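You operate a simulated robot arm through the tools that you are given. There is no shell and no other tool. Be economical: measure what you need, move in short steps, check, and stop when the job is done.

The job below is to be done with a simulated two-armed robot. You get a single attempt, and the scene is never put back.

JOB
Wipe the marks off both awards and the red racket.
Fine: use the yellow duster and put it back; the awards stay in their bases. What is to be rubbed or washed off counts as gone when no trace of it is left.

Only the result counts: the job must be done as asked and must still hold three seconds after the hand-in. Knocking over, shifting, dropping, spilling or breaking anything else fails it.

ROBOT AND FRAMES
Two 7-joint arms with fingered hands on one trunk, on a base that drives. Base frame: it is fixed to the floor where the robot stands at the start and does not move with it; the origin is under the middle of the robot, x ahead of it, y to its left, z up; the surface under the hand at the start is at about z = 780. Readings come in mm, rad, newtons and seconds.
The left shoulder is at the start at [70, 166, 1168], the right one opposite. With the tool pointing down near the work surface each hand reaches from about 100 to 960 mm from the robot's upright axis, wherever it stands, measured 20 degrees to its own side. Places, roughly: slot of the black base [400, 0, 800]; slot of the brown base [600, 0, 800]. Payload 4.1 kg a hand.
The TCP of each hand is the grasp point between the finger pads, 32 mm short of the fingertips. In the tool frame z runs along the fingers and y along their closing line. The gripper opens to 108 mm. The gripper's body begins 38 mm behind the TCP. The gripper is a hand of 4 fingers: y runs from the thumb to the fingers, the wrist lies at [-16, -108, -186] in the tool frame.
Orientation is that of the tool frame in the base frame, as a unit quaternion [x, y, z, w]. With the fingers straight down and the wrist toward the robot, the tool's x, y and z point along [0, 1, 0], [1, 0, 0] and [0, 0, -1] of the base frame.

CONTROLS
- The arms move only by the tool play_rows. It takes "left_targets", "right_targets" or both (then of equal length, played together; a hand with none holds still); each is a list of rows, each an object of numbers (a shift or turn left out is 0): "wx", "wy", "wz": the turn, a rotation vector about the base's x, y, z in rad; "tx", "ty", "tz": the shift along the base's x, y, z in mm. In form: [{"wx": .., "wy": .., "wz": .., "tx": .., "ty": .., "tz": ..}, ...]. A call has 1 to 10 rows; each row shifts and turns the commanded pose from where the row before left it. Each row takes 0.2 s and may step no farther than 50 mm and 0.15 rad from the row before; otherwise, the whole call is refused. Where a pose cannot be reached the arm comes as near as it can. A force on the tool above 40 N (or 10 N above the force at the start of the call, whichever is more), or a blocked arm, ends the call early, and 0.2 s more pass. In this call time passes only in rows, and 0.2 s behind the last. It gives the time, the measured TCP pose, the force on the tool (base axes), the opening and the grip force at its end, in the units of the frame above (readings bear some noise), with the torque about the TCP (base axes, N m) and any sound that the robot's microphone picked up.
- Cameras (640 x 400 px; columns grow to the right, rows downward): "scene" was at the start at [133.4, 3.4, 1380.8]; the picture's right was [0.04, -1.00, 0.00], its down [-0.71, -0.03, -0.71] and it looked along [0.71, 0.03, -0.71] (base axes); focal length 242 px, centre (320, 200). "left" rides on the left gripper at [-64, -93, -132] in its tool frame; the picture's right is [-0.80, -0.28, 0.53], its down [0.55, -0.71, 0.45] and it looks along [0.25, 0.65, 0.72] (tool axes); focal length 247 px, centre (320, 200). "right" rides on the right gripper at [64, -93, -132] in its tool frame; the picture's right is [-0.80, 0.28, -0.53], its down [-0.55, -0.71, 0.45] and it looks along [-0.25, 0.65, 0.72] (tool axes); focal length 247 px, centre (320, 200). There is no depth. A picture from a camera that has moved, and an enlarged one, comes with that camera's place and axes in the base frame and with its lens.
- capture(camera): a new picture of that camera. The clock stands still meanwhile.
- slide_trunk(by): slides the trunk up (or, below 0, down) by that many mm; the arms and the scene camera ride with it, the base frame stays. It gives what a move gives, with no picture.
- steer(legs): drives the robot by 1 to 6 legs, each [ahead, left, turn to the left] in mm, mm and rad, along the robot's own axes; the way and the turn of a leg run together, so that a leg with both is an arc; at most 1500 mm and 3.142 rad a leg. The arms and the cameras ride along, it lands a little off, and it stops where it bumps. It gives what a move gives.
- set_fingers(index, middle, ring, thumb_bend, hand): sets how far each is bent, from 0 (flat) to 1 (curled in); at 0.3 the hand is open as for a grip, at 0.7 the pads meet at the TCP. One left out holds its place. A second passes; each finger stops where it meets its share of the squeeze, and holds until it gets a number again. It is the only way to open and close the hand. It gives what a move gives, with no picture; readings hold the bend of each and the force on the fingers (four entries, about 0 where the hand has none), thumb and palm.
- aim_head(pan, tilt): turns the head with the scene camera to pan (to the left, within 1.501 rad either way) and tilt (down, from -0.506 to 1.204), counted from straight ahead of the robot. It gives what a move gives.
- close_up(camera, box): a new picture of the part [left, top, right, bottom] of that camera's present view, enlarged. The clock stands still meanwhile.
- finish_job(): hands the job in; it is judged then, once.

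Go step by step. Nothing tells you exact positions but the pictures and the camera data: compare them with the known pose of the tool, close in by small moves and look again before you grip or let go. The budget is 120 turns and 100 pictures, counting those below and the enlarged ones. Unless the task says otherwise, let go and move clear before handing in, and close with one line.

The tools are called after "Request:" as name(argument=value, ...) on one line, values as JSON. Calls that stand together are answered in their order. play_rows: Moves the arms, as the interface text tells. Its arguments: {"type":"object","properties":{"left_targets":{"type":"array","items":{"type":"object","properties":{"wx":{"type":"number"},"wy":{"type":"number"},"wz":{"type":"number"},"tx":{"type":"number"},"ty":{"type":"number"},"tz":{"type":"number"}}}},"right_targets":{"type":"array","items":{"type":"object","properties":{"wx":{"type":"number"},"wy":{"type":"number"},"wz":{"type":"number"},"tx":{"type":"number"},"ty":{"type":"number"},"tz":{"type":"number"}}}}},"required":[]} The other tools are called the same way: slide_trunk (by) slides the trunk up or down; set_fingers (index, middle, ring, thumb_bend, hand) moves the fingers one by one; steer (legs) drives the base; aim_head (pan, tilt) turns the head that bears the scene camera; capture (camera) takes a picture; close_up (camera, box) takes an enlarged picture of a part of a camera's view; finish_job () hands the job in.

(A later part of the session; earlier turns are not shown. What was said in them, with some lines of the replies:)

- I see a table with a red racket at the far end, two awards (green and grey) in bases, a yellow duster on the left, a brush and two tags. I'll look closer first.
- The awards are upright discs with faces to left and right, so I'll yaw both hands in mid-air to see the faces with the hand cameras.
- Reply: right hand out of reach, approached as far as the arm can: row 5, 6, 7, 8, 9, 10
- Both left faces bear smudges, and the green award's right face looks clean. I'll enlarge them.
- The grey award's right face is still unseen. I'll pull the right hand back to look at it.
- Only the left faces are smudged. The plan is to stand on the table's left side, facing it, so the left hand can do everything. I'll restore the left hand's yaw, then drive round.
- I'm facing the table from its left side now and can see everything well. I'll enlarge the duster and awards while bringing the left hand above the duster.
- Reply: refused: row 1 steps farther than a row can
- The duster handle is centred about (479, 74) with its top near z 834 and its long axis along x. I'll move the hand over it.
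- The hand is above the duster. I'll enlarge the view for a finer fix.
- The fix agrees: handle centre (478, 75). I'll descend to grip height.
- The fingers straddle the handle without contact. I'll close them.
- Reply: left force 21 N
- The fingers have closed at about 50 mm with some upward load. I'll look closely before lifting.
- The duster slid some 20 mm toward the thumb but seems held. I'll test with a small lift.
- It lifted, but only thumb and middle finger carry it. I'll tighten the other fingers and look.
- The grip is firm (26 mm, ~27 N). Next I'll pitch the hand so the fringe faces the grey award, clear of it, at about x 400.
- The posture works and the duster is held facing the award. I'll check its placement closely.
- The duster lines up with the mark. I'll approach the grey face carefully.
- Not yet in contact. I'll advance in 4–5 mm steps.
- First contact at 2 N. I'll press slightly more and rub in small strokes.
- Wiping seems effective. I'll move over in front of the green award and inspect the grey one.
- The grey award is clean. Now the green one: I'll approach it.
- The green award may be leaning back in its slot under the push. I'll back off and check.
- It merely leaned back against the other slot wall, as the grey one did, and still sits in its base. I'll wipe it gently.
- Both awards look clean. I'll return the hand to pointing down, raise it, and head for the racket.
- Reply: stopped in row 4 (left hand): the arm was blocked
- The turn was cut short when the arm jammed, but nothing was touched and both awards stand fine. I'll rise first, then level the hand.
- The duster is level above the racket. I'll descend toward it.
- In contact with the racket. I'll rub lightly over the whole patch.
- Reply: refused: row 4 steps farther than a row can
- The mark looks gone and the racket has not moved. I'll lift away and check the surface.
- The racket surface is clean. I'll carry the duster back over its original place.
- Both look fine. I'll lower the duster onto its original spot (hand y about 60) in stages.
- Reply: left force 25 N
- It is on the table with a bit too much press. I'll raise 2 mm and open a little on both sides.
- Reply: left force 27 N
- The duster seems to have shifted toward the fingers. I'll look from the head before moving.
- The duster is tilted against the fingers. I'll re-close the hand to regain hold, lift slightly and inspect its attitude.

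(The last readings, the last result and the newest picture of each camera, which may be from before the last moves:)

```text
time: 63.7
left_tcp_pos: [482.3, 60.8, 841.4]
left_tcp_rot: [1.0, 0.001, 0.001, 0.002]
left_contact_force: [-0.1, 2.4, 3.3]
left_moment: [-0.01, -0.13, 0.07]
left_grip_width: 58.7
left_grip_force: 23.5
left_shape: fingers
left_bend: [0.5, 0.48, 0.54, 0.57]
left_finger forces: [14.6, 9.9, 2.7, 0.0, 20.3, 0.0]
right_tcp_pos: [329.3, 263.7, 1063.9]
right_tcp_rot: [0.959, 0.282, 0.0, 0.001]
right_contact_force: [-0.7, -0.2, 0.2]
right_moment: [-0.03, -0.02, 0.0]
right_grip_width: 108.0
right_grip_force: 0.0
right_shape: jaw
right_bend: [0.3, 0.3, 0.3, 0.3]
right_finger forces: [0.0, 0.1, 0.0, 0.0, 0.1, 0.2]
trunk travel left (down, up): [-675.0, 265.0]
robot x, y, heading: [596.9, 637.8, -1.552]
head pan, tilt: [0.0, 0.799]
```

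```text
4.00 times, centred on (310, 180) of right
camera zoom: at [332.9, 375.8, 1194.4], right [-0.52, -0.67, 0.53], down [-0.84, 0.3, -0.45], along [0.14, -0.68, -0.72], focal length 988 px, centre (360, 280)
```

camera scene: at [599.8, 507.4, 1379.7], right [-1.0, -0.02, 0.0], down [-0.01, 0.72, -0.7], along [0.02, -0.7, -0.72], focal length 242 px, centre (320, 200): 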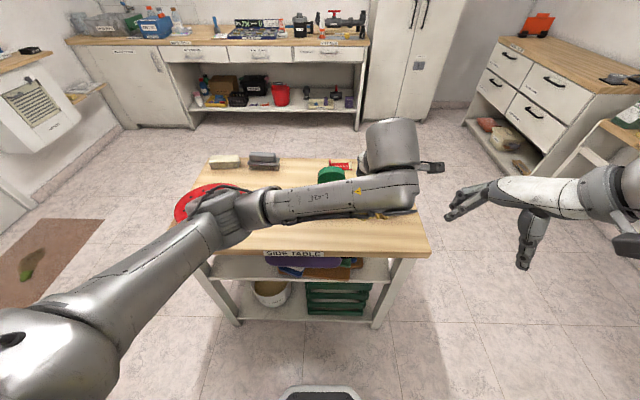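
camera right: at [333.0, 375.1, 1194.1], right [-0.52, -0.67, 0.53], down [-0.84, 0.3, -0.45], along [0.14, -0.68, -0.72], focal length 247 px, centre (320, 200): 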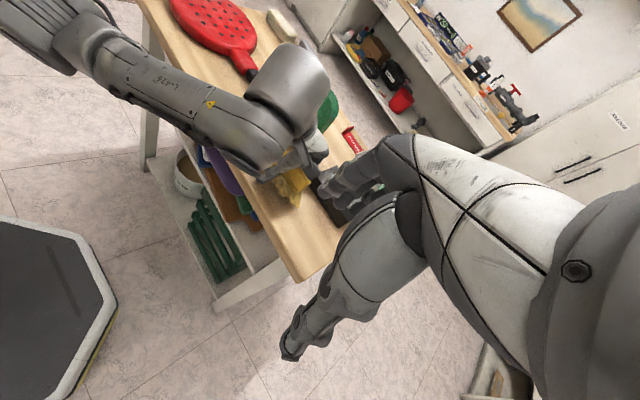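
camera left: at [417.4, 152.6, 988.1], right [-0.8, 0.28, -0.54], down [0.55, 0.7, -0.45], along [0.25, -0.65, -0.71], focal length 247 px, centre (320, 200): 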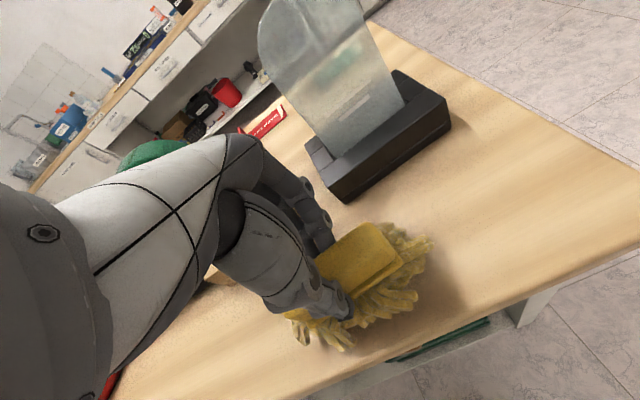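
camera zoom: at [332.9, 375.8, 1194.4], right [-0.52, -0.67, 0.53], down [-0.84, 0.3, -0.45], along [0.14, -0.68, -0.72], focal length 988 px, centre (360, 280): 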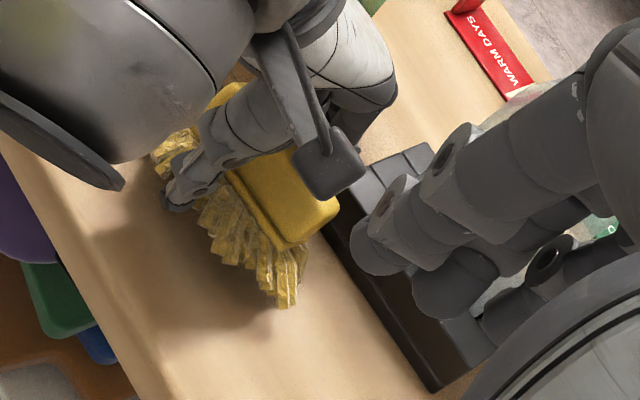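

Held again. I'll lift and pull it away from the bases to inspect.

Request:
play_rows(left_targets=[{"tz": 8}, {"tz": 15}, {"tz": 25, "ty": 10}, {"tz": 30, "ty": 10}])

Request:
close_up(camera="left", box=[220, 120, 480, 360])

Request:
close_up(camera="right", box=[230, 110, 370, 230])

```text
time: 64.7
left_tcp_pos: [484.6, 78.7, 920.8]
left_tcp_rot: [1.0, 0.004, 0.004, 0.003]
left_contact_force: [0.8, -0.1, -0.2]
left_moment: [-0.01, -0.01, -0.03]
left_grip_width: 53.4
left_grip_force: 19.7
left_shape: fingers
left_bend: [0.49, 0.47, 0.53, 0.6]
left_finger forces: [9.7, 10.9, 1.9, 0.0, 17.7, 0.1]
right_tcp_pos: [329.2, 264.9, 1063.2]
right_tcp_rot: [0.959, 0.282, 0.0, 0.0]
right_contact_force: [0.6, 0.0, 0.0]
right_moment: [0.0, 0.03, 0.0]
right_grip_width: 107.7
right_grip_force: 0.2
right_shape: jaw
right_bend: [0.3, 0.3, 0.3, 0.3]
right_finger forces: [0.0, 0.0, 0.1, 0.0, 0.0, 0.0]
trunk travel left (down, up): [-675.0, 265.0]
robot x, y, heading: [598.0, 640.4, -1.545]
head pan, tilt: [0.0, 0.799]
```

```text
1.67 times, centred on (350, 240) of left
camera zoom: at [419.3, 171.2, 1050.1], right [-0.79, 0.28, -0.54], down [0.55, 0.71, -0.45], along [0.26, -0.65, -0.71], focal length 412 px, centre (270, 133)
```

zoom: 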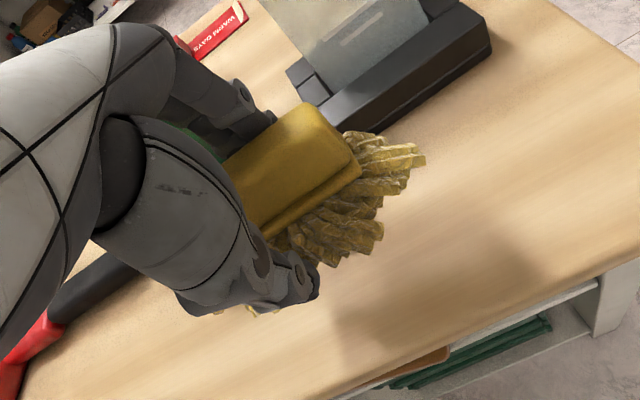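

```text
3.33 times, centred on (300, 170) of right
camera zoom: at [332.6, 375.6, 1194.2], right [-0.52, -0.67, 0.53], down [-0.84, 0.3, -0.45], along [0.14, -0.68, -0.72], focal length 823 px, centre (387, 300)
```

zoom: 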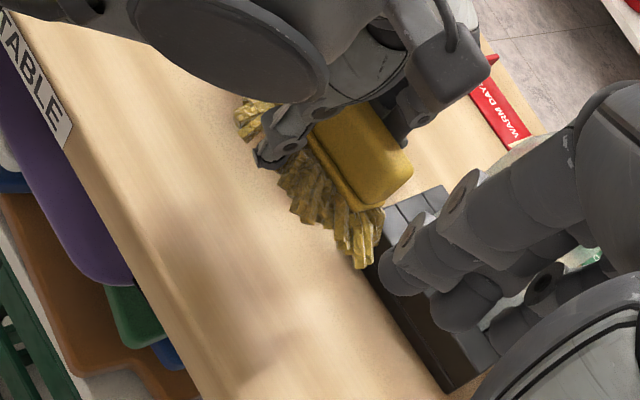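

The duster is held, tilted with its top toward me by roughly 0.6 rad. I'll turn the hand to level it and check again.

Request:
play_rows(left_targets=[{"tz": 20}, {"wx": 0.12}, {"wx": 0.12}, {"wx": 0.12}, {"wx": 0.12}])

Request:
close_up(camera="left", box=[220, 120, 480, 360])

Request:
close_up(camera="right", box=[230, 90, 370, 210])

Request:
close_up(camera="scene", box=[300, 160, 430, 250])

```text
time: 65.5
left_tcp_pos: [553.5, 30.6, 907.3]
left_tcp_rot: [0.992, 0.053, 0.05, -0.103]
left_contact_force: [0.3, 0.7, -1.2]
left_moment: [0.0, 0.0, 0.02]
left_grip_width: 53.5
left_grip_force: 20.1
left_shape: fingers
left_bend: [0.49, 0.47, 0.53, 0.6]
left_finger forces: [10.0, 11.4, 1.9, 0.0, 17.8, 0.0]
left hand out of reach, approached as far as the arm can: row 3, 4
right_tcp_pos: [328.4, 261.5, 1062.3]
right_tcp_rot: [0.959, 0.282, 0.0, -0.001]
right_contact_force: [-0.2, -0.6, -0.1]
right_moment: [-0.01, 0.0, 0.0]
right_grip_width: 107.7
right_grip_force: 0.1
right_shape: jaw
right_bend: [0.3, 0.3, 0.3, 0.3]
right_finger forces: [0.0, 0.0, 0.0, 0.1, 0.0, 0.1]
trunk travel left (down, up): [-675.0, 265.0]
robot x, y, heading: [596.9, 638.2, -1.551]
head pan, tilt: [0.0, 0.799]
stopped in row 4 (left hand): the arm was blocked; the commanded pose is now the measured one
```

```text
1.67 times, centred on (350, 240) of left
camera zoom: at [467.9, 86.8, 1047.1], right [-0.77, 0.31, -0.55], down [0.5, 0.83, -0.23], along [0.38, -0.46, -0.8], focal length 412 px, centre (270, 133)
```

zoom: 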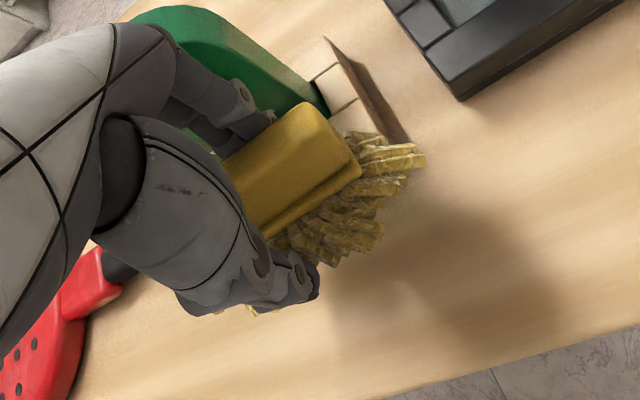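

```text
3.33 times, centred on (300, 150) of right
camera zoom: at [333.0, 374.2, 1193.9], right [-0.52, -0.67, 0.53], down [-0.84, 0.3, -0.45], along [0.14, -0.68, -0.72], focal length 823 px, centre (387, 367)
```

zoom: 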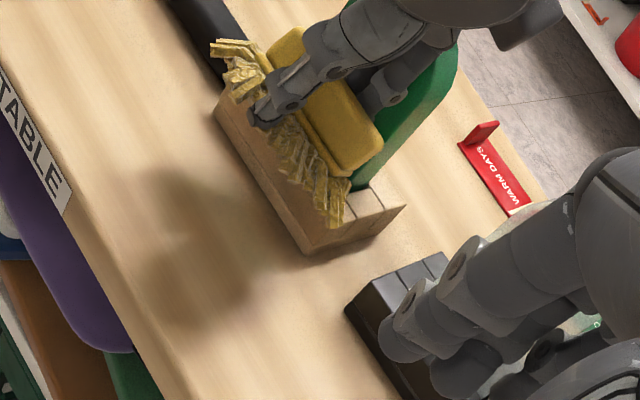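

```text
4.44 times, centred on (365, 205) of scene
camera zoom: at [602.1, 507.1, 1379.7], right [-1.0, -0.02, 0.0], down [-0.02, 0.72, -0.7], along [0.02, -0.7, -0.72], focal length 1075 px, centre (120, 178)
```

zoom: 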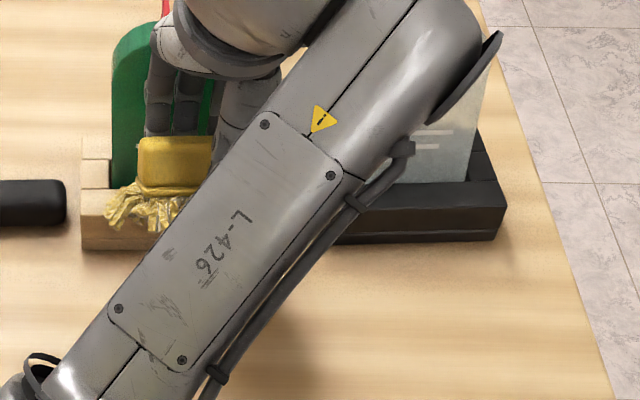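

The arm drifted near the green award at its reach limit. I'll retreat gently toward me and upward.

Request:
play_rows(left_targets=[{"ty": 10}, {"ty": 15, "tz": 5}, {"ty": 15, "tz": 15}, {"tz": 25}, {"tz": 30}, {"tz": 30}])

Request:
capture(camera="scene")

```text
time: 66.3
left_tcp_pos: [630.6, 23.6, 911.3]
left_tcp_rot: [0.986, 0.104, 0.102, -0.078]
left_contact_force: [0.1, -0.6, -0.8]
left_moment: [0.0, -0.04, 0.01]
left_grip_width: 53.1
left_grip_force: 21.2
left_shape: fingers
left_bend: [0.49, 0.47, 0.53, 0.6]
left_finger forces: [10.0, 11.0, 1.9, 0.0, 17.6, 0.0]
left hand out of reach, approached as far as the arm can: row 3
right_tcp_pos: [330.1, 262.5, 1062.1]
right_tcp_rot: [0.96, 0.281, 0.0, 0.0]
right_contact_force: [0.3, -0.6, 0.7]
right_moment: [-0.02, 0.03, 0.04]
right_grip_width: 107.7
right_grip_force: 0.0
right_shape: jaw
right_bend: [0.3, 0.3, 0.3, 0.3]
right_finger forces: [0.0, 0.0, 0.0, 0.0, 0.0, 0.0]
trunk travel left (down, up): [-675.0, 265.0]
robot x, y, heading: [596.0, 639.8, -1.546]
head pan, tilt: [0.0, 0.799]
stopped in row 3 (left hand): the arm was blocked; the commanded pose is now the measured one
```

```text
32 pictures are left
camera scene: at [602.4, 507.9, 1379.8], right [-1.0, -0.02, 0.0], down [-0.02, 0.72, -0.7], along [0.02, -0.7, -0.72], focal length 242 px, centre (320, 200)
```

scene: 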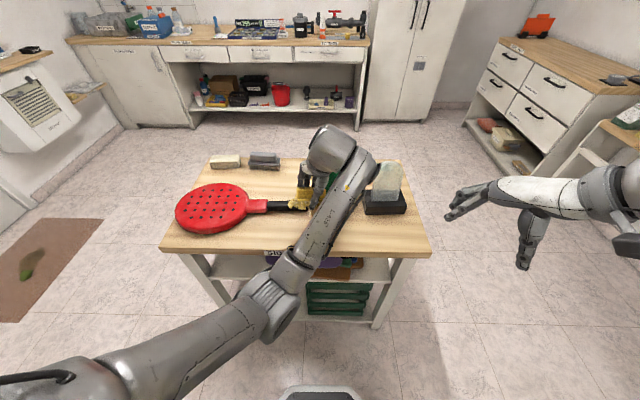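

I'll use the trunk to lift everything straight up, which is safe from arm jams.

Request:
slide_trunk(by=150)

Request:
capture(camera="scene")

```text
time: 68.1
left_tcp_pos: [630.2, 24.9, 1059.5]
left_tcp_rot: [0.986, 0.104, 0.102, -0.078]
left_contact_force: [-1.3, 0.1, -1.0]
left_moment: [-0.01, 0.01, -0.03]
left_grip_width: 53.2
left_grip_force: 20.5
left_shape: fingers
left_bend: [0.49, 0.47, 0.53, 0.6]
left_finger forces: [10.1, 10.9, 1.9, 0.0, 17.7, 0.1]
right_tcp_pos: [329.9, 263.7, 1212.8]
right_tcp_rot: [0.96, 0.281, 0.0, 0.0]
right_contact_force: [0.4, -0.6, 0.0]
right_moment: [0.01, 0.01, -0.01]
right_grip_width: 107.8
right_grip_force: 0.1
right_shape: jaw
right_bend: [0.3, 0.3, 0.3, 0.3]
right_finger forces: [0.0, 0.1, 0.0, 0.0, 0.0, 0.0]
trunk travel left (down, up): [-825.0, 115.0]
robot x, y, heading: [597.0, 642.1, -1.546]
head pan, tilt: [0.0, 0.799]
```

```text
31 pictures are left
camera scene: at [602.3, 507.6, 1529.7], right [-1.0, -0.02, 0.0], down [-0.02, 0.72, -0.7], along [0.02, -0.7, -0.72], focal length 242 px, centre (320, 200)
```

scene: 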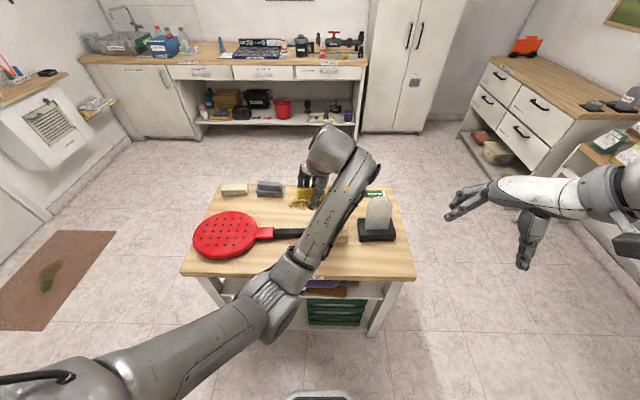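

Now I'll drive right (–x) so the drop spot lies in a comfortable region for the left arm.

Request:
steer(legs=[[-40, -340, 0]])

Request:
play_rows(left_targets=[{"tx": 40}, {"tx": 40}, {"tx": 40}, {"tx": 40}, {"wx": -0.052, "wy": 0.068, "wz": -0.07}, {"wx": -0.052, "wy": 0.068, "wz": -0.07}, {"wx": -0.052, "wy": 0.068, "wz": -0.07}])

```text
time: 70.3
left_tcp_pos: [292.8, 58.7, 1061.0]
left_tcp_rot: [0.987, 0.101, 0.101, -0.079]
left_contact_force: [-0.3, -0.1, -0.6]
left_moment: [0.01, -0.03, 0.03]
left_grip_width: 53.3
left_grip_force: 20.5
left_shape: fingers
left_bend: [0.49, 0.47, 0.53, 0.6]
left_finger forces: [10.1, 11.0, 2.0, 0.1, 17.7, 0.0]
right_tcp_pos: [-8.1, 298.2, 1213.2]
right_tcp_rot: [0.96, 0.28, -0.001, 0.001]
right_contact_force: [-0.3, -1.2, 0.0]
right_moment: [0.03, 0.0, 0.02]
right_grip_width: 107.9
right_grip_force: 0.1
right_shape: jaw
right_bend: [0.3, 0.3, 0.3, 0.3]
right_finger forces: [0.1, 0.1, 0.0, 0.0, 0.1, 0.1]
trunk travel left (down, up): [-825.0, 115.0]
robot x, y, heading: [261.2, 674.6, -1.552]
head pan, tilt: [0.0, 0.799]
```

```text
time: 71.9
left_tcp_pos: [452.4, 58.2, 1060.5]
left_tcp_rot: [1.0, -0.004, 0.0, 0.001]
left_contact_force: [0.0, 0.5, -0.2]
left_moment: [0.02, 0.0, -0.02]
left_grip_width: 53.2
left_grip_force: 20.2
left_shape: fingers
left_bend: [0.49, 0.47, 0.53, 0.6]
left_finger forces: [10.1, 11.1, 1.9, 0.0, 17.6, 0.0]
right_tcp_pos: [-6.6, 298.3, 1213.5]
right_tcp_rot: [0.96, 0.279, -0.001, -0.001]
right_contact_force: [-0.2, -0.7, 0.4]
right_moment: [-0.02, 0.02, 0.01]
right_grip_width: 108.0
right_grip_force: 0.1
right_shape: jaw
right_bend: [0.3, 0.3, 0.3, 0.3]
right_finger forces: [0.1, 0.0, 0.0, 0.0, 0.0, 0.0]
trunk travel left (down, up): [-825.0, 115.0]
robot x, y, heading: [261.6, 673.6, -1.554]
head pan, tilt: [0.0, 0.799]
```

That works smoothly. Now I'll level the duster by turning the hand about x, moving it over its spot.

Request:
play_rows(left_targets=[{"tx": 15, "ty": 15}, {"tx": 12, "ty": 15}, {"wx": 0.1}, {"wx": 0.1}, {"wx": 0.1}, {"wx": 0.1}, {"wx": 0.1}])

Request:
capture(camera="scene")

Request:
close_up(camera="left", box=[220, 120, 480, 360])

```text
time: 73.7
left_tcp_pos: [542.8, 71.5, 1068.1]
left_tcp_rot: [0.971, 0.043, 0.022, -0.234]
left_contact_force: [-0.1, 0.3, 0.1]
left_moment: [0.0, -0.01, -0.01]
left_grip_width: 53.1
left_grip_force: 20.9
left_shape: fingers
left_bend: [0.49, 0.47, 0.53, 0.6]
left_finger forces: [10.3, 11.4, 2.0, 0.1, 17.5, 0.0]
left hand out of reach, approached as far as the arm can: row 6, 7
right_tcp_pos: [-6.8, 298.9, 1213.0]
right_tcp_rot: [0.96, 0.279, 0.0, 0.0]
right_contact_force: [0.9, 0.1, 0.2]
right_moment: [-0.05, 0.0, -0.02]
right_grip_width: 107.8
right_grip_force: 0.0
right_shape: jaw
right_bend: [0.3, 0.3, 0.3, 0.3]
right_finger forces: [0.0, 0.0, 0.1, 0.0, 0.1, 0.0]
trunk travel left (down, up): [-825.0, 115.0]
robot x, y, heading: [264.8, 673.2, -1.552]
head pan, tilt: [0.0, 0.799]
stopped in row 7 (left hand): the arm was blocked; the commanded pose is now the measured one
```

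```text
30 pictures are left
camera scene: at [266.3, 542.4, 1529.8], right [-1.0, -0.02, 0.0], down [-0.01, 0.72, -0.7], along [0.01, -0.7, -0.72], focal length 242 px, centre (320, 200)
```

scene: 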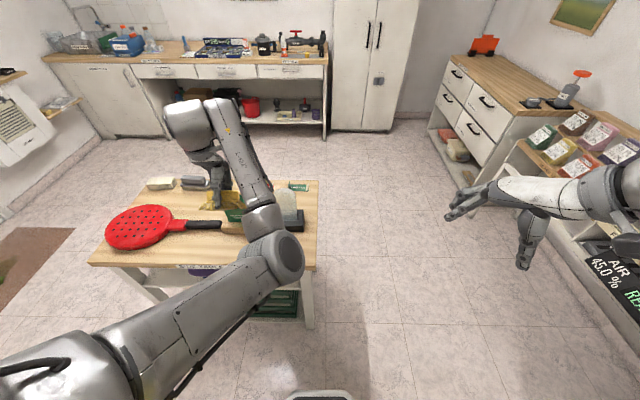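

```text
1.67 times, centred on (350, 240) of left
camera zoom: at [468.0, 88.5, 1223.3], right [-0.81, 0.44, -0.39], down [0.49, 0.87, -0.04], along [0.32, -0.23, -0.92], focal length 412 px, centre (270, 133)
```

zoom: 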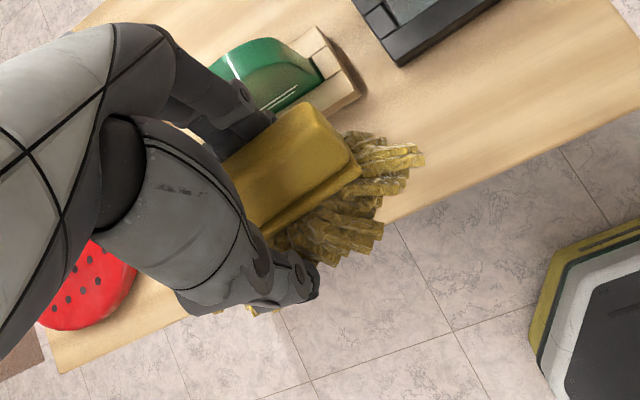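

At this pose the duster may be nearly level, and I can lower it with trunk and base alone. Let me check its attitude.

Request:
close_up(camera="scene", box=[170, 150, 260, 230])

Request:
capture(camera="right")

```text
5.00 times, centred on (215, 190) of scene
camera zoom: at [266.3, 542.4, 1529.8], right [-1.0, -0.02, 0.0], down [-0.01, 0.72, -0.7], along [0.01, -0.7, -0.72], focal length 1209 px, centre (845, 250)
```

zoom: 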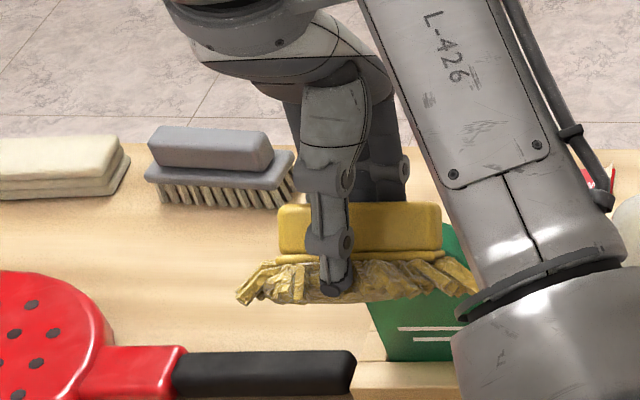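

```text
27 pictures are left
camera right: at [-3.4, 410.6, 1344.4], right [-0.52, -0.67, 0.53], down [-0.84, 0.3, -0.45], along [0.14, -0.68, -0.72], focal length 247 px, centre (320, 200)
```

right: 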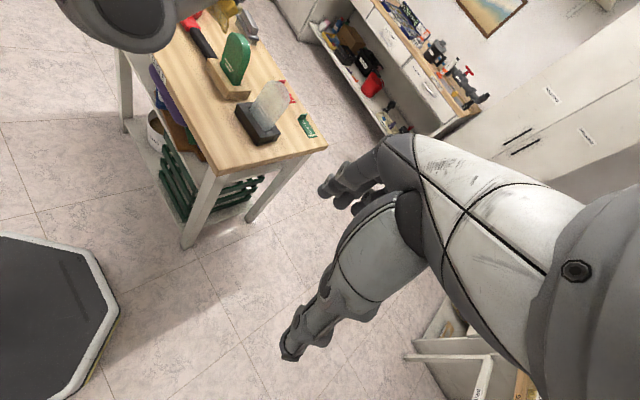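

Re-checking the triangulation (fringe tip at y 76 right below the handle), the duster is in fact nearly level when the hand points straight down. I'll go back to that orientation above the drop spot.

Request:
play_rows(left_targets=[{"wx": -0.118, "wy": 0.011, "wz": -0.022, "tx": -15}, {"wx": -0.118, "wy": 0.011, "wz": -0.022, "tx": -15}, {"wx": -0.118, "wy": 0.011, "wz": -0.022, "tx": -15}, {"wx": -0.118, "wy": 0.011, "wz": -0.022, "tx": -15}, {"tz": -30}, {"tz": -30}])

Request:
capture(camera="scene")

Request:
close_up(camera="scene", box=[190, 170, 310, 260])

```text
time: 74.6
left_tcp_pos: [563.3, 63.9, 1090.6]
left_tcp_rot: [0.997, 0.056, 0.051, -0.032]
left_contact_force: [0.4, 0.6, -0.4]
left_moment: [-0.02, 0.0, 0.01]
left_grip_width: 52.7
left_grip_force: 20.5
left_shape: fingers
left_bend: [0.49, 0.47, 0.53, 0.61]
left_finger forces: [10.3, 11.1, 2.0, 0.0, 17.5, 0.0]
right_tcp_pos: [-8.9, 299.1, 1212.0]
right_tcp_rot: [0.96, 0.28, 0.001, 0.001]
right_contact_force: [0.5, -0.5, 0.4]
right_moment: [0.02, -0.03, -0.02]
right_grip_width: 108.0
right_grip_force: 0.1
right_shape: jaw
right_bend: [0.3, 0.3, 0.3, 0.3]
right_finger forces: [0.1, 0.1, 0.0, 0.1, 0.0, 0.1]
trunk travel left (down, up): [-825.0, 115.0]
robot x, y, heading: [263.0, 674.6, -1.549]
head pan, tilt: [0.0, 0.799]
stopped in row 4 (left hand): the arm was blocked; the commanded pose is now the measured one
```

```text
26 pictures are left
camera scene: at [264.9, 542.4, 1529.9], right [-1.0, -0.02, 0.0], down [-0.01, 0.72, -0.7], along [0.01, -0.7, -0.72], focal length 242 px, centre (320, 200)
```

scene: 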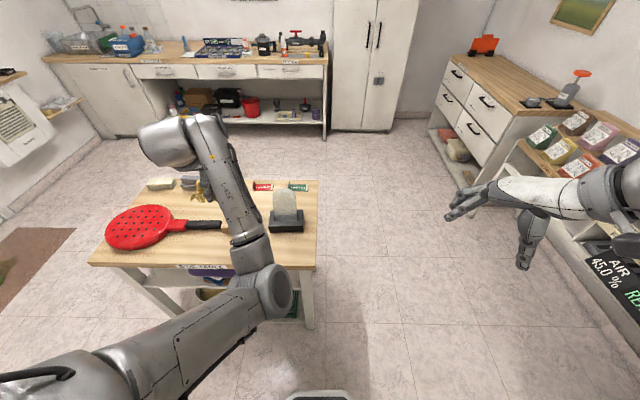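

```text
4.44 times, centred on (250, 215) of scene
camera zoom: at [264.9, 542.4, 1529.9], right [-1.0, -0.02, 0.0], down [-0.01, 0.72, -0.7], along [0.01, -0.7, -0.72], focal length 1075 px, centre (631, 133)
```

zoom: 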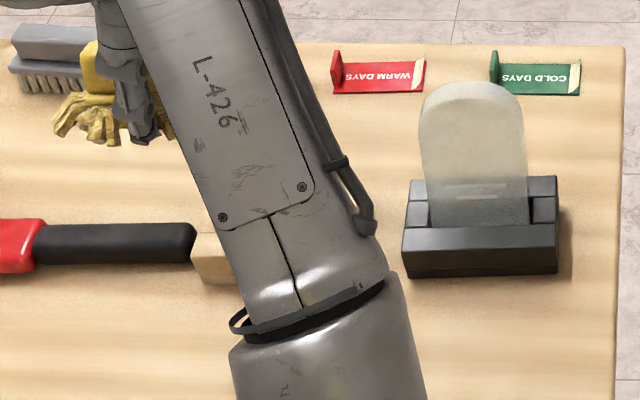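

Request:
play_rows(left_targets=[{"wx": -0.032, "wy": 0.05, "wz": -0.056}, {"wx": -0.032, "wy": 0.05, "wz": -0.056}, {"tx": -20}, {"tx": -30}, {"tx": -30}])

```text
time: 76.0
left_tcp_pos: [525.9, 57.0, 1107.5]
left_tcp_rot: [0.999, 0.028, 0.032, 0.016]
left_contact_force: [-0.5, 0.1, -0.9]
left_moment: [0.03, 0.0, 0.01]
left_grip_width: 52.4
left_grip_force: 20.4
left_shape: fingers
left_bend: [0.49, 0.47, 0.53, 0.61]
left_finger forces: [10.3, 11.1, 1.8, 0.1, 17.4, 0.0]
right_tcp_pos: [-8.6, 298.4, 1212.3]
right_tcp_rot: [0.96, 0.28, 0.0, 0.0]
right_contact_force: [0.7, -0.3, -0.6]
right_moment: [0.02, -0.02, 0.01]
right_grip_width: 107.9
right_grip_force: 0.1
right_shape: jaw
right_bend: [0.3, 0.3, 0.3, 0.3]
right_finger forces: [0.0, 0.0, 0.0, 0.0, 0.1, 0.0]
trunk travel left (down, up): [-825.0, 115.0]
robot x, y, heading: [264.5, 670.7, -1.554]
head pan, tilt: [0.0, 0.799]
stopped in row 5 (left hand): the arm was blocked; the commanded pose is now the measured one
```

Request:
play_rows(left_targets=[{"tx": -12, "tz": -12}, {"tx": -12, "tz": -12}, {"tx": -12, "tz": -12, "wy": 0.03, "wz": -0.025}, {"tx": -8, "tz": -12, "wy": 0.03, "wz": -0.025, "wx": 0.03}])

```text
time: 77.2
left_tcp_pos: [519.1, 48.2, 1076.2]
left_tcp_rot: [0.999, 0.023, 0.03, 0.016]
left_contact_force: [-0.2, 0.3, -0.9]
left_moment: [0.02, -0.03, -0.04]
left_grip_width: 52.8
left_grip_force: 20.2
left_shape: fingers
left_bend: [0.49, 0.47, 0.53, 0.61]
left_finger forces: [10.3, 11.1, 1.9, 0.1, 17.4, 0.0]
right_tcp_pos: [-7.1, 298.2, 1212.9]
right_tcp_rot: [0.96, 0.279, 0.0, 0.0]
right_contact_force: [0.1, -0.1, -1.0]
right_moment: [-0.02, 0.0, -0.02]
right_grip_width: 108.1
right_grip_force: 0.0
right_shape: jaw
right_bend: [0.3, 0.3, 0.3, 0.3]
right_finger forces: [0.1, 0.0, 0.1, 0.0, 0.0, 0.1]
trunk travel left (down, up): [-825.0, 115.0]
robot x, y, heading: [261.6, 675.2, -1.553]
head pan, tilt: [0.0, 0.799]
stopped in row 4 (left hand): the arm was blocked; the commanded pose is now the measured one
```

The elbow is in an awkward configuration. I'll swing the hand out to the left (+x), as that freed it earlier, then correct the orientation.

Request:
play_rows(left_targets=[{"tx": 40, "tz": 5}, {"tx": 40, "tz": 5}, {"tx": 40}, {"tx": 40}, {"tx": 40}, {"tx": 40}, {"wx": 0.01, "wy": 0.03, "wz": -0.025}, {"wx": 0.02, "wy": 0.03, "wz": -0.02}])

```text
time: 79.0
left_tcp_pos: [754.2, 49.5, 1083.4]
left_tcp_rot: [1.0, -0.001, -0.004, 0.0]
left_contact_force: [-0.2, -0.9, 0.0]
left_moment: [0.02, 0.02, 0.0]
left_grip_width: 52.5
left_grip_force: 20.4
left_shape: fingers
left_bend: [0.49, 0.47, 0.53, 0.61]
left_finger forces: [10.2, 10.9, 1.9, 0.1, 17.2, 0.0]
right_tcp_pos: [-8.4, 299.9, 1212.7]
right_tcp_rot: [0.96, 0.28, 0.0, 0.0]
right_contact_force: [0.0, 0.3, 0.5]
right_moment: [-0.01, 0.0, -0.02]
right_grip_width: 107.7
right_grip_force: 0.0
right_shape: jaw
right_bend: [0.3, 0.3, 0.3, 0.3]
right_finger forces: [0.1, 0.0, 0.1, 0.1, 0.0, 0.0]
trunk travel left (down, up): [-825.0, 115.0]
robot x, y, heading: [263.9, 672.3, -1.553]
head pan, tilt: [0.0, 0.799]
```

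Freed and level. I'll bring the hand over the spot by driving the base so the arm keeps this good posture.

Request:
steer(legs=[[-22, -272, 0]])

Request:
aim_head(pan=0.6, tilt=0.8)

Request:
capture(camera="scene")

```text
time: 80.9
left_tcp_pos: [487.9, 66.6, 1083.1]
left_tcp_rot: [1.0, -0.001, -0.003, -0.001]
left_contact_force: [-0.7, 0.9, -1.3]
left_moment: [0.01, 0.01, -0.01]
left_grip_width: 52.7
left_grip_force: 19.8
left_shape: fingers
left_bend: [0.49, 0.47, 0.53, 0.61]
left_finger forces: [10.2, 10.9, 1.9, 0.1, 17.2, 0.0]
right_tcp_pos: [-274.7, 315.8, 1213.8]
right_tcp_rot: [0.96, 0.281, 0.0, 0.0]
right_contact_force: [-0.1, 0.3, 0.4]
right_moment: [-0.02, 0.0, 0.01]
right_grip_width: 107.9
right_grip_force: 0.0
right_shape: jaw
right_bend: [0.3, 0.3, 0.3, 0.3]
right_finger forces: [0.0, 0.0, 0.0, 0.0, 0.0, 0.0]
trunk travel left (down, up): [-825.0, 115.0]
robot x, y, heading: [-6.1, 691.2, -1.554]
head pan, tilt: [0.0, 0.799]
```

```text
time: 81.9
left_tcp_pos: [488.1, 66.6, 1084.0]
left_tcp_rot: [1.0, -0.001, -0.003, 0.0]
left_contact_force: [0.5, 0.2, -1.2]
left_moment: [0.06, 0.01, -0.03]
left_grip_width: 52.7
left_grip_force: 20.4
left_shape: fingers
left_bend: [0.49, 0.47, 0.53, 0.61]
left_finger forces: [10.3, 11.0, 1.9, 0.0, 17.3, 0.1]
right_tcp_pos: [-275.7, 314.7, 1213.2]
right_tcp_rot: [0.96, 0.28, 0.0, -0.001]
right_contact_force: [0.3, 0.1, -0.2]
right_moment: [-0.02, 0.01, -0.03]
right_grip_width: 107.8
right_grip_force: 0.1
right_shape: jaw
right_bend: [0.3, 0.3, 0.3, 0.3]
right_finger forces: [0.0, 0.0, 0.1, 0.0, 0.0, 0.1]
trunk travel left (down, up): [-825.0, 115.0]
robot x, y, heading: [-10.0, 685.6, -1.556]
head pan, tilt: [0.6, 0.799]
```

```text
24 pictures are left
camera scene: at [43.0, 573.5, 1529.8], right [-0.81, -0.58, 0.0], down [-0.42, 0.58, -0.7], along [0.4, -0.57, -0.72], focal length 242 px, centre (320, 200)
```

scene: 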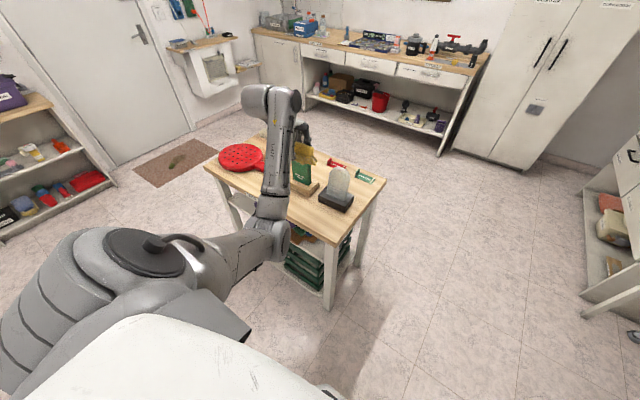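

Request:
slide_trunk(by=-150)

Request:
close_up(camera="scene", box=[200, 90, 400, 220])

Request:
capture(camera="left")

```text
time: 83.6
left_tcp_pos: [488.0, 66.9, 934.1]
left_tcp_rot: [1.0, 0.0, -0.002, 0.0]
left_contact_force: [0.3, -0.3, 0.2]
left_moment: [-0.03, -0.01, 0.01]
left_grip_width: 52.5
left_grip_force: 19.8
left_shape: fingers
left_bend: [0.49, 0.47, 0.53, 0.61]
left_finger forces: [10.2, 10.8, 1.9, 0.1, 17.2, 0.0]
right_tcp_pos: [-276.5, 315.3, 1062.6]
right_tcp_rot: [0.96, 0.28, -0.001, 0.0]
right_contact_force: [0.5, 0.4, 1.1]
right_moment: [-0.01, -0.03, 0.01]
right_grip_width: 107.8
right_grip_force: 0.0
right_shape: jaw
right_bend: [0.3, 0.3, 0.3, 0.3]
right_finger forces: [0.1, 0.1, 0.0, 0.0, 0.0, 0.0]
trunk travel left (down, up): [-675.0, 265.0]
robot x, y, heading: [-9.0, 687.4, -1.549]
head pan, tilt: [0.6, 0.799]
```

```text
3.08 times, centred on (300, 155) of scene
camera zoom: at [42.6, 573.8, 1379.9], right [-0.81, -0.58, 0.0], down [-0.42, 0.58, -0.7], along [0.4, -0.57, -0.72], focal length 744 px, centre (382, 338)
```

zoom: 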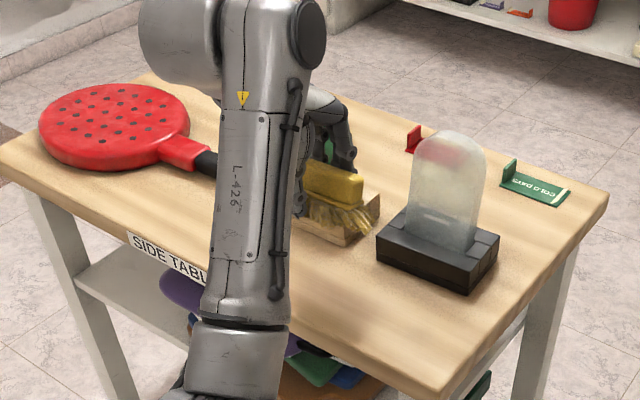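

```text
22 pictures are left
camera left: at [424.8, 159.9, 1066.0], right [-0.8, 0.28, -0.53], down [0.55, 0.7, -0.45], along [0.24, -0.65, -0.72], focal length 247 px, centre (320, 200)
```

left: 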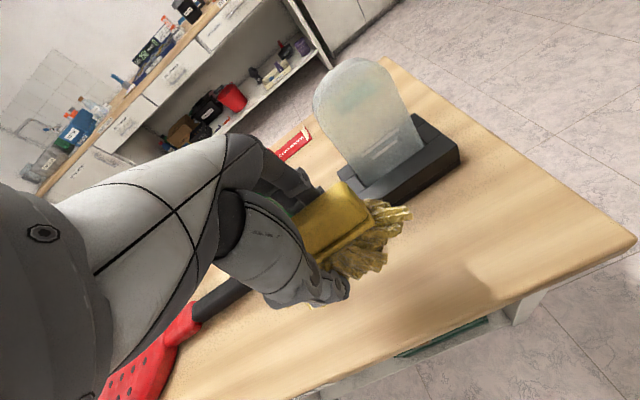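

This view shows the duster's attitude well. One tighter look.

Request:
close_up(camera="scene", box=[285, 120, 345, 180])

```text
6.67 times, centred on (315, 150) of scene
camera zoom: at [42.6, 573.8, 1379.9], right [-0.81, -0.58, 0.0], down [-0.42, 0.58, -0.7], along [0.4, -0.57, -0.72], focal length 1612 px, centre (353, 533)
```

zoom: 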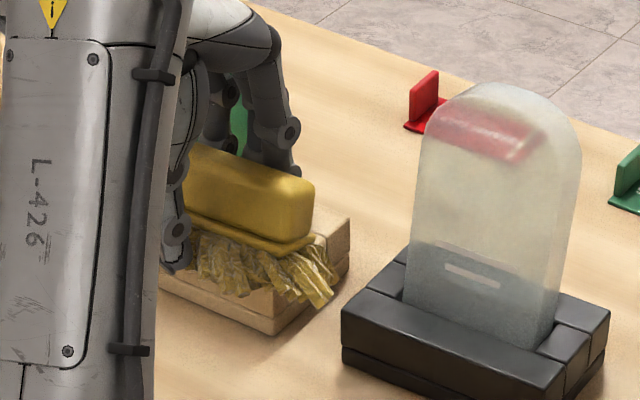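

The duster is level and over its original spot. I'll lower with the trunk, then by small steps to light contact.

Request:
slide_trunk(by=-90)

Request:
play_rows(left_targets=[{"tz": -3}, {"tz": -2}])

```text
time: 84.9
left_tcp_pos: [489.0, 66.9, 844.5]
left_tcp_rot: [1.0, -0.001, -0.003, 0.0]
left_contact_force: [0.4, 0.5, -0.9]
left_moment: [-0.04, -0.04, -0.05]
left_grip_width: 52.4
left_grip_force: 20.7
left_shape: fingers
left_bend: [0.49, 0.47, 0.53, 0.61]
left_finger forces: [10.2, 11.0, 2.0, 0.0, 17.5, 0.0]
right_tcp_pos: [-276.7, 316.1, 973.6]
right_tcp_rot: [0.96, 0.281, 0.0, 0.0]
right_contact_force: [-0.2, 0.4, 0.6]
right_moment: [0.01, -0.01, 0.0]
right_grip_width: 107.6
right_grip_force: 0.2
right_shape: jaw
right_bend: [0.3, 0.3, 0.3, 0.3]
right_finger forces: [0.0, 0.0, 0.0, 0.0, 0.0, 0.0]
trunk travel left (down, up): [-585.0, 355.0]
robot x, y, heading: [-8.6, 693.3, -1.553]
head pan, tilt: [0.6, 0.799]
```

```text
time: 85.5
left_tcp_pos: [486.5, 67.7, 843.6]
left_tcp_rot: [1.0, -0.001, -0.001, 0.004]
left_contact_force: [0.5, -0.6, 17.3]
left_moment: [-0.64, -0.25, 0.01]
left_grip_width: 52.5
left_grip_force: 26.2
left_shape: fingers
left_bend: [0.49, 0.47, 0.53, 0.61]
left_finger forces: [11.6, 14.3, 7.1, 0.1, 17.8, 0.0]
right_tcp_pos: [-278.1, 316.8, 974.2]
right_tcp_rot: [0.96, 0.281, 0.0, 0.0]
right_contact_force: [0.7, 0.0, 0.4]
right_moment: [0.04, 0.0, -0.01]
right_grip_width: 107.8
right_grip_force: 0.0
right_shape: jaw
right_bend: [0.3, 0.3, 0.3, 0.3]
right_finger forces: [0.0, 0.0, 0.0, 0.1, 0.0, 0.0]
trunk travel left (down, up): [-585.0, 355.0]
robot x, y, heading: [-6.1, 688.5, -1.556]
head pan, tilt: [0.6, 0.799]
```

Contact is at the far edge. I'll ease up 2 mm, then open the thumb while fingers hold position so the near edge settles down.

Request:
play_rows(left_targets=[{"tz": 3}])

Request:
set_fingers(hand="left", index=0.49, middle=0.48, ring=0.5, thumb_bend=0.3)

Request:
close_up(camera="scene", box=[265, 100, 365, 200])

```text
time: 85.9
left_tcp_pos: [487.1, 67.8, 843.0]
left_tcp_rot: [1.0, -0.001, -0.003, 0.001]
left_contact_force: [1.0, -2.7, 10.1]
left_moment: [-0.53, -0.28, 0.05]
left_grip_width: 52.2
left_grip_force: 24.4
left_shape: fingers
left_bend: [0.49, 0.47, 0.53, 0.61]
left_finger forces: [11.5, 14.6, 6.7, 0.0, 16.6, 0.1]
right_tcp_pos: [-277.2, 315.3, 972.2]
right_tcp_rot: [0.96, 0.28, 0.0, 0.001]
right_contact_force: [0.5, 0.2, 0.7]
right_moment: [0.01, -0.01, 0.03]
right_grip_width: 107.8
right_grip_force: 0.0
right_shape: jaw
right_bend: [0.3, 0.3, 0.3, 0.3]
right_finger forces: [0.0, 0.0, 0.1, 0.0, 0.0, 0.0]
trunk travel left (down, up): [-585.0, 355.0]
robot x, y, heading: [-8.6, 689.1, -1.551]
head pan, tilt: [0.6, 0.799]
```

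```text
time: 86.9
left_tcp_pos: [486.9, 68.0, 843.7]
left_tcp_rot: [1.0, -0.001, -0.003, 0.002]
left_contact_force: [-1.9, -0.1, 9.2]
left_moment: [-0.4, 0.21, -0.12]
left_grip_width: 84.2
left_grip_force: 5.4
left_shape: fingers
left_bend: [0.48, 0.47, 0.5, 0.3]
left_finger forces: [9.1, 2.0, 0.0, 0.0, 0.0, 0.0]
right_tcp_pos: [-276.2, 317.0, 974.1]
right_tcp_rot: [0.96, 0.281, 0.0, 0.001]
right_contact_force: [0.7, -0.4, 0.3]
right_moment: [0.03, -0.01, -0.02]
right_grip_width: 107.5
right_grip_force: 0.1
right_shape: jaw
right_bend: [0.3, 0.3, 0.3, 0.3]
right_finger forces: [0.1, 0.0, 0.1, 0.0, 0.0, 0.0]
trunk travel left (down, up): [-585.0, 355.0]
robot x, y, heading: [-7.8, 688.6, -1.551]
head pan, tilt: [0.6, 0.799]
```

```text
4.00 times, centred on (315, 150) of scene
camera zoom: at [41.2, 574.9, 1290.0], right [-0.81, -0.58, 0.0], down [-0.42, 0.58, -0.7], along [0.41, -0.57, -0.72], focal length 967 px, centre (340, 400)
```

zoom: 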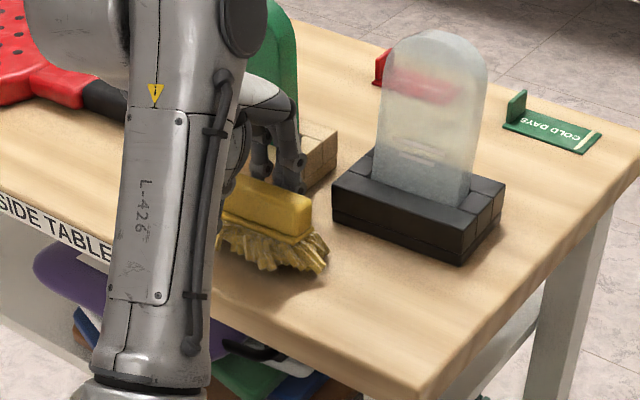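

The index finger is pressing down on the far edge. I'll raise the hand in small steps to let it settle.

Request:
play_rows(left_targets=[{"tz": 4}, {"tz": 4}, {"tz": 4}])

Request:
close_up(camera="scene", box=[285, 120, 345, 180])

```text
time: 87.7
left_tcp_pos: [488.1, 67.6, 854.1]
left_tcp_rot: [1.0, -0.001, -0.004, 0.0]
left_contact_force: [-0.4, 0.6, 0.0]
left_moment: [0.01, -0.02, 0.0]
left_grip_width: 83.2
left_grip_force: 0.1
left_shape: fingers
left_bend: [0.49, 0.48, 0.5, 0.3]
left_finger forces: [0.1, 0.1, 0.0, 0.0, 0.0, 0.1]
right_tcp_pos: [-275.6, 314.6, 974.2]
right_tcp_rot: [0.96, 0.28, 0.0, -0.001]
right_contact_force: [-0.9, 0.9, -0.3]
right_moment: [-0.01, 0.0, 0.02]
right_grip_width: 107.8
right_grip_force: 0.1
right_shape: jaw
right_bend: [0.3, 0.3, 0.3, 0.3]
right_finger forces: [0.1, 0.1, 0.1, 0.0, 0.0, 0.0]
trunk travel left (down, up): [-585.0, 355.0]
robot x, y, heading: [-11.6, 688.7, -1.552]
head pan, tilt: [0.6, 0.799]
```

```text
6.67 times, centred on (315, 150) of scene
camera zoom: at [42.7, 573.6, 1289.7], right [-0.81, -0.58, 0.0], down [-0.42, 0.58, -0.7], along [0.4, -0.57, -0.72], focal length 1612 px, centre (353, 533)
```

zoom: 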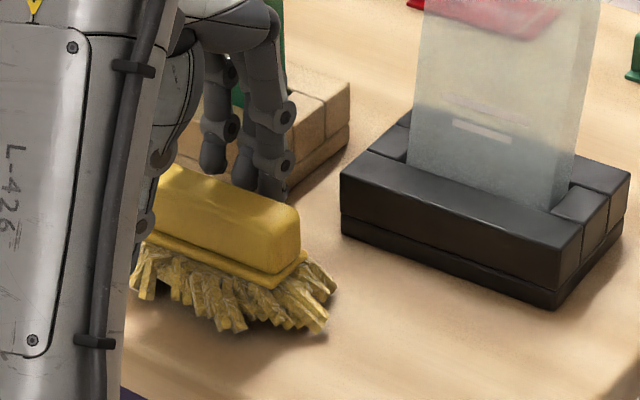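

The duster now rests flat with zero finger force. I'll rise straight up with the trunk.

Request:
slide_trunk(by=20)

Request:
slide_trunk(by=200)

Request:
capture(camera="left")

Request:
capture(camera="scene")

```text
time: 88.3
left_tcp_pos: [487.4, 66.2, 873.7]
left_tcp_rot: [1.0, -0.001, -0.003, 0.0]
left_contact_force: [0.1, -1.0, -0.3]
left_moment: [0.0, -0.03, 0.03]
left_grip_width: 83.3
left_grip_force: 0.2
left_shape: fingers
left_bend: [0.49, 0.48, 0.5, 0.3]
left_finger forces: [0.0, 0.0, 0.0, 0.1, 0.1, 0.1]
right_tcp_pos: [-275.4, 313.6, 992.2]
right_tcp_rot: [0.96, 0.28, 0.001, -0.001]
right_contact_force: [-0.1, 0.4, -0.6]
right_moment: [0.02, 0.04, 0.03]
right_grip_width: 107.7
right_grip_force: 0.1
right_shape: jaw
right_bend: [0.3, 0.3, 0.3, 0.3]
right_finger forces: [0.1, 0.0, 0.0, 0.0, 0.0, 0.0]
trunk travel left (down, up): [-605.0, 335.0]
robot x, y, heading: [-9.1, 688.9, -1.552]
head pan, tilt: [0.6, 0.799]
```

```text
time: 90.5
left_tcp_pos: [486.9, 66.6, 1073.0]
left_tcp_rot: [1.0, -0.001, -0.002, 0.0]
left_contact_force: [0.4, 0.0, -1.2]
left_moment: [0.0, 0.01, 0.02]
left_grip_width: 83.4
left_grip_force: 0.0
left_shape: fingers
left_bend: [0.49, 0.48, 0.5, 0.3]
left_finger forces: [0.0, 0.0, 0.1, 0.1, 0.0, 0.0]
right_tcp_pos: [-277.7, 314.5, 1194.1]
right_tcp_rot: [0.96, 0.281, 0.0, 0.0]
right_contact_force: [-0.1, -0.5, 0.4]
right_moment: [-0.03, -0.01, 0.02]
right_grip_width: 107.7
right_grip_force: 0.1
right_shape: jaw
right_bend: [0.3, 0.3, 0.3, 0.3]
right_finger forces: [0.0, 0.0, 0.0, 0.1, 0.0, 0.1]
trunk travel left (down, up): [-805.0, 135.0]
robot x, y, heading: [-8.9, 692.1, -1.553]
head pan, tilt: [0.6, 0.799]
```

```text
18 pictures are left
camera left: at [425.1, 159.8, 1205.7], right [-0.8, 0.28, -0.53], down [0.55, 0.7, -0.45], along [0.24, -0.65, -0.72], focal length 247 px, centre (320, 200)
```

left: 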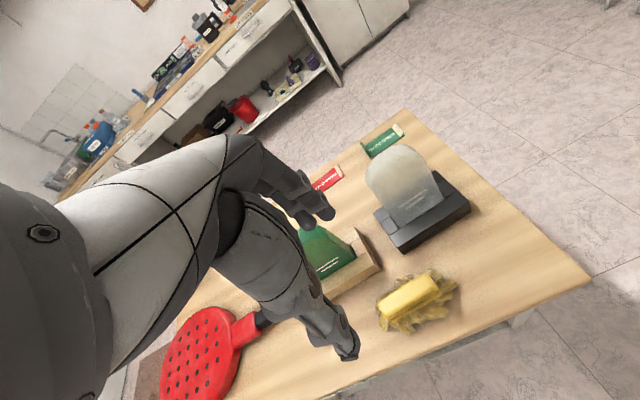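

```text
17 pictures are left
camera scene: at [42.5, 573.6, 1509.7], right [-0.81, -0.58, 0.0], down [-0.42, 0.58, -0.7], along [0.4, -0.57, -0.72], focal length 242 px, centre (320, 200)
```

scene: 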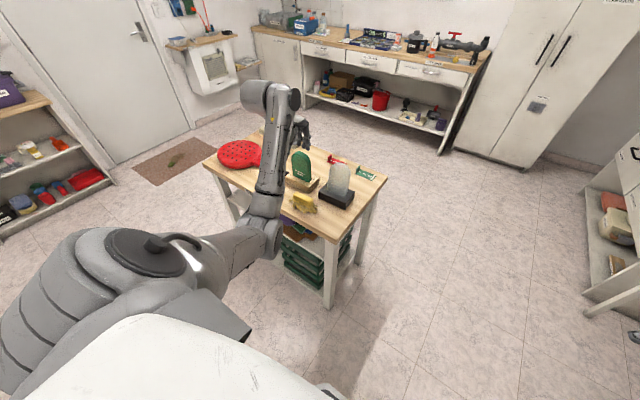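

The duster is back near (480, 66), flat. I'll back the robot away and make a final inspection.

Request:
steer(legs=[[-300, 0, 0]])

Request:
steer(legs=[[0, 550, 0]])

Request:
aim_head(pan=0.0, tilt=0.6)

Request:
capture(camera="scene")

```text
time: 92.6
left_tcp_pos: [483.1, 369.6, 1072.9]
left_tcp_rot: [1.0, 0.0, -0.002, -0.001]
left_contact_force: [0.1, -0.6, 0.1]
left_moment: [0.0, 0.0, -0.02]
left_grip_width: 83.4
left_grip_force: 0.1
left_shape: fingers
left_bend: [0.49, 0.48, 0.5, 0.3]
left_finger forces: [0.0, 0.0, 0.0, 0.0, 0.0, 0.1]
right_tcp_pos: [-281.3, 616.7, 1192.4]
right_tcp_rot: [0.96, 0.282, 0.0, 0.0]
right_contact_force: [1.0, 0.4, 0.2]
right_moment: [-0.04, 0.0, 0.01]
right_grip_width: 107.3
right_grip_force: 0.2
right_shape: jaw
right_bend: [0.3, 0.3, 0.3, 0.3]
right_finger forces: [0.0, 0.0, 0.0, 0.0, 0.0, 0.0]
trunk travel left (down, up): [-805.0, 135.0]
robot x, y, heading: [-11.1, 997.3, -1.546]
head pan, tilt: [0.6, 0.799]
```

```text
time: 95.8
left_tcp_pos: [1036.2, 379.8, 1074.3]
left_tcp_rot: [1.0, -0.002, -0.002, 0.0]
left_contact_force: [0.3, -1.0, 0.1]
left_moment: [-0.03, -0.02, -0.05]
left_grip_width: 83.5
left_grip_force: 0.0
left_shape: fingers
left_bend: [0.49, 0.48, 0.5, 0.3]
left_finger forces: [0.0, 0.0, 0.0, 0.0, 0.0, 0.0]
right_tcp_pos: [272.6, 628.9, 1192.6]
right_tcp_rot: [0.96, 0.279, 0.001, 0.001]
right_contact_force: [1.2, -0.9, -0.1]
right_moment: [0.0, 0.0, 0.01]
right_grip_width: 107.9
right_grip_force: 0.0
right_shape: jaw
right_bend: [0.3, 0.3, 0.3, 0.3]
right_finger forces: [0.0, 0.0, 0.0, 0.1, 0.0, 0.0]
trunk travel left (down, up): [-805.0, 135.0]
robot x, y, heading: [545.2, 1000.0, -1.558]
head pan, tilt: [0.6, 0.799]
```

```text
time: 96.8
left_tcp_pos: [1037.7, 378.8, 1074.1]
left_tcp_rot: [1.0, -0.002, -0.003, 0.0]
left_contact_force: [-0.3, 0.5, 0.3]
left_moment: [-0.01, 0.0, -0.01]
left_grip_width: 83.2
left_grip_force: 0.1
left_shape: fingers
left_bend: [0.49, 0.48, 0.5, 0.3]
left_finger forces: [0.0, 0.0, 0.1, 0.1, 0.1, 0.0]
right_tcp_pos: [273.1, 628.3, 1193.0]
right_tcp_rot: [0.96, 0.28, 0.001, 0.001]
right_contact_force: [0.7, 0.3, -0.3]
right_moment: [0.01, 0.0, 0.0]
right_grip_width: 107.8
right_grip_force: 0.2
right_shape: jaw
right_bend: [0.3, 0.3, 0.3, 0.3]
right_finger forces: [0.0, 0.0, 0.0, 0.0, 0.1, 0.0]
trunk travel left (down, up): [-805.0, 135.0]
robot x, y, heading: [544.0, 1003.8, -1.555]
head pan, tilt: [0.0, 0.6]
```

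```text
16 pictures are left
camera scene: at [547.5, 864.3, 1526.6], right [-1.0, -0.02, 0.0], down [-0.01, 0.57, -0.82], along [0.02, -0.82, -0.57], focal length 242 px, centre (320, 200)
```

scene: 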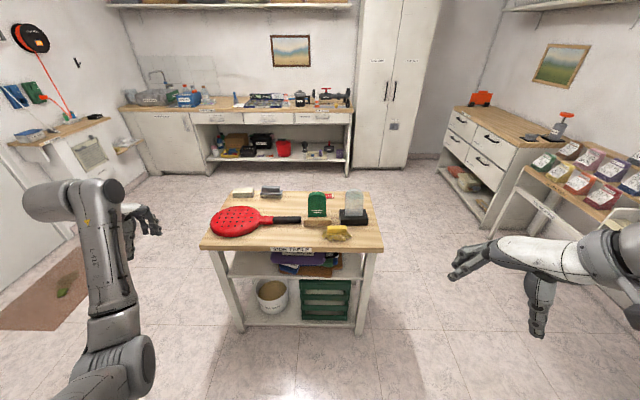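

Request:
close_up(camera="scene", box=[295, 185, 385, 245])

Request:
close_up(camera="scene", box=[200, 180, 310, 245])

Request:
close_up(camera="left", box=[330, 0, 640, 260])

```text
6.67 times, centred on (340, 215) of scene
camera zoom: at [547.5, 864.3, 1526.6], right [-1.0, -0.02, 0.0], down [-0.01, 0.57, -0.82], along [0.02, -0.82, -0.57], focal length 1612 px, centre (187, 100)
```

zoom: 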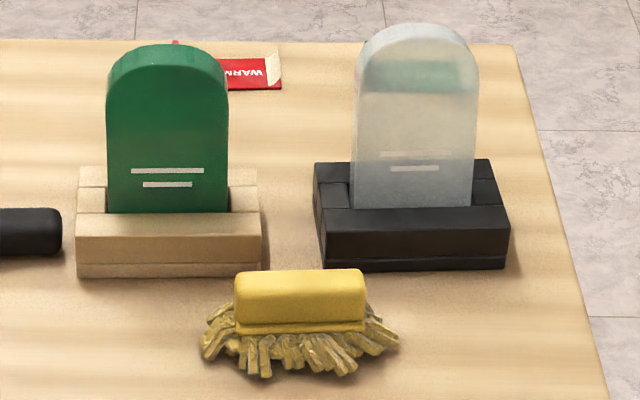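

```text
5.82 times, centred on (255, 212) of scene
camera zoom: at [547.5, 864.3, 1526.6], right [-1.0, -0.02, 0.0], down [-0.01, 0.57, -0.82], along [0.02, -0.82, -0.57], focal length 1407 px, centre (698, 127)
```

zoom: 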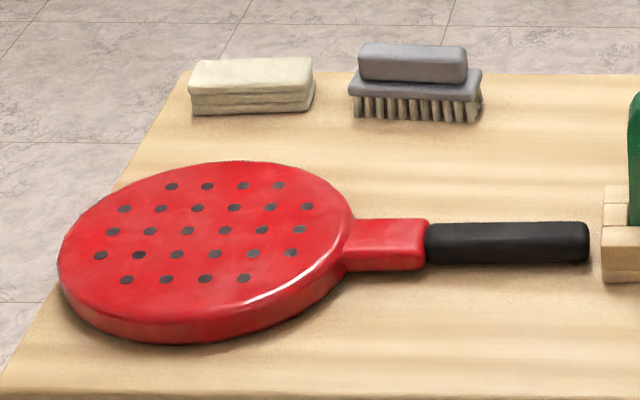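

```text
1.54 times, centred on (485, 130) of left
camera zoom: at [974.7, 472.6, 1205.9], right [-0.8, 0.28, -0.53], down [0.55, 0.7, -0.45], along [0.24, -0.65, -0.72], focal length 380 px, centre (66, 308)
```

zoom: 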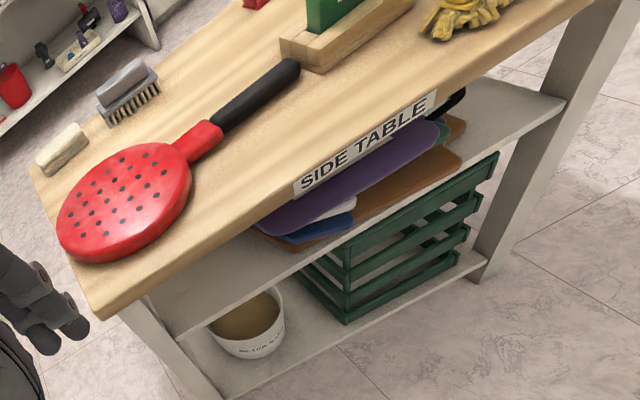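

Both awards and the racket show no trace of marks. The awards stand in their bases, the duster is back on its spot, and both hands are clear, so I'm handing in.

Request:
finish_job()

```text
The job is handed in.
```

The marks on both awards and the red racket are wiped off, with no trace left in the final close-ups. The awards are still in their bases, and the yellow duster is back within about 10 mm of where it started.
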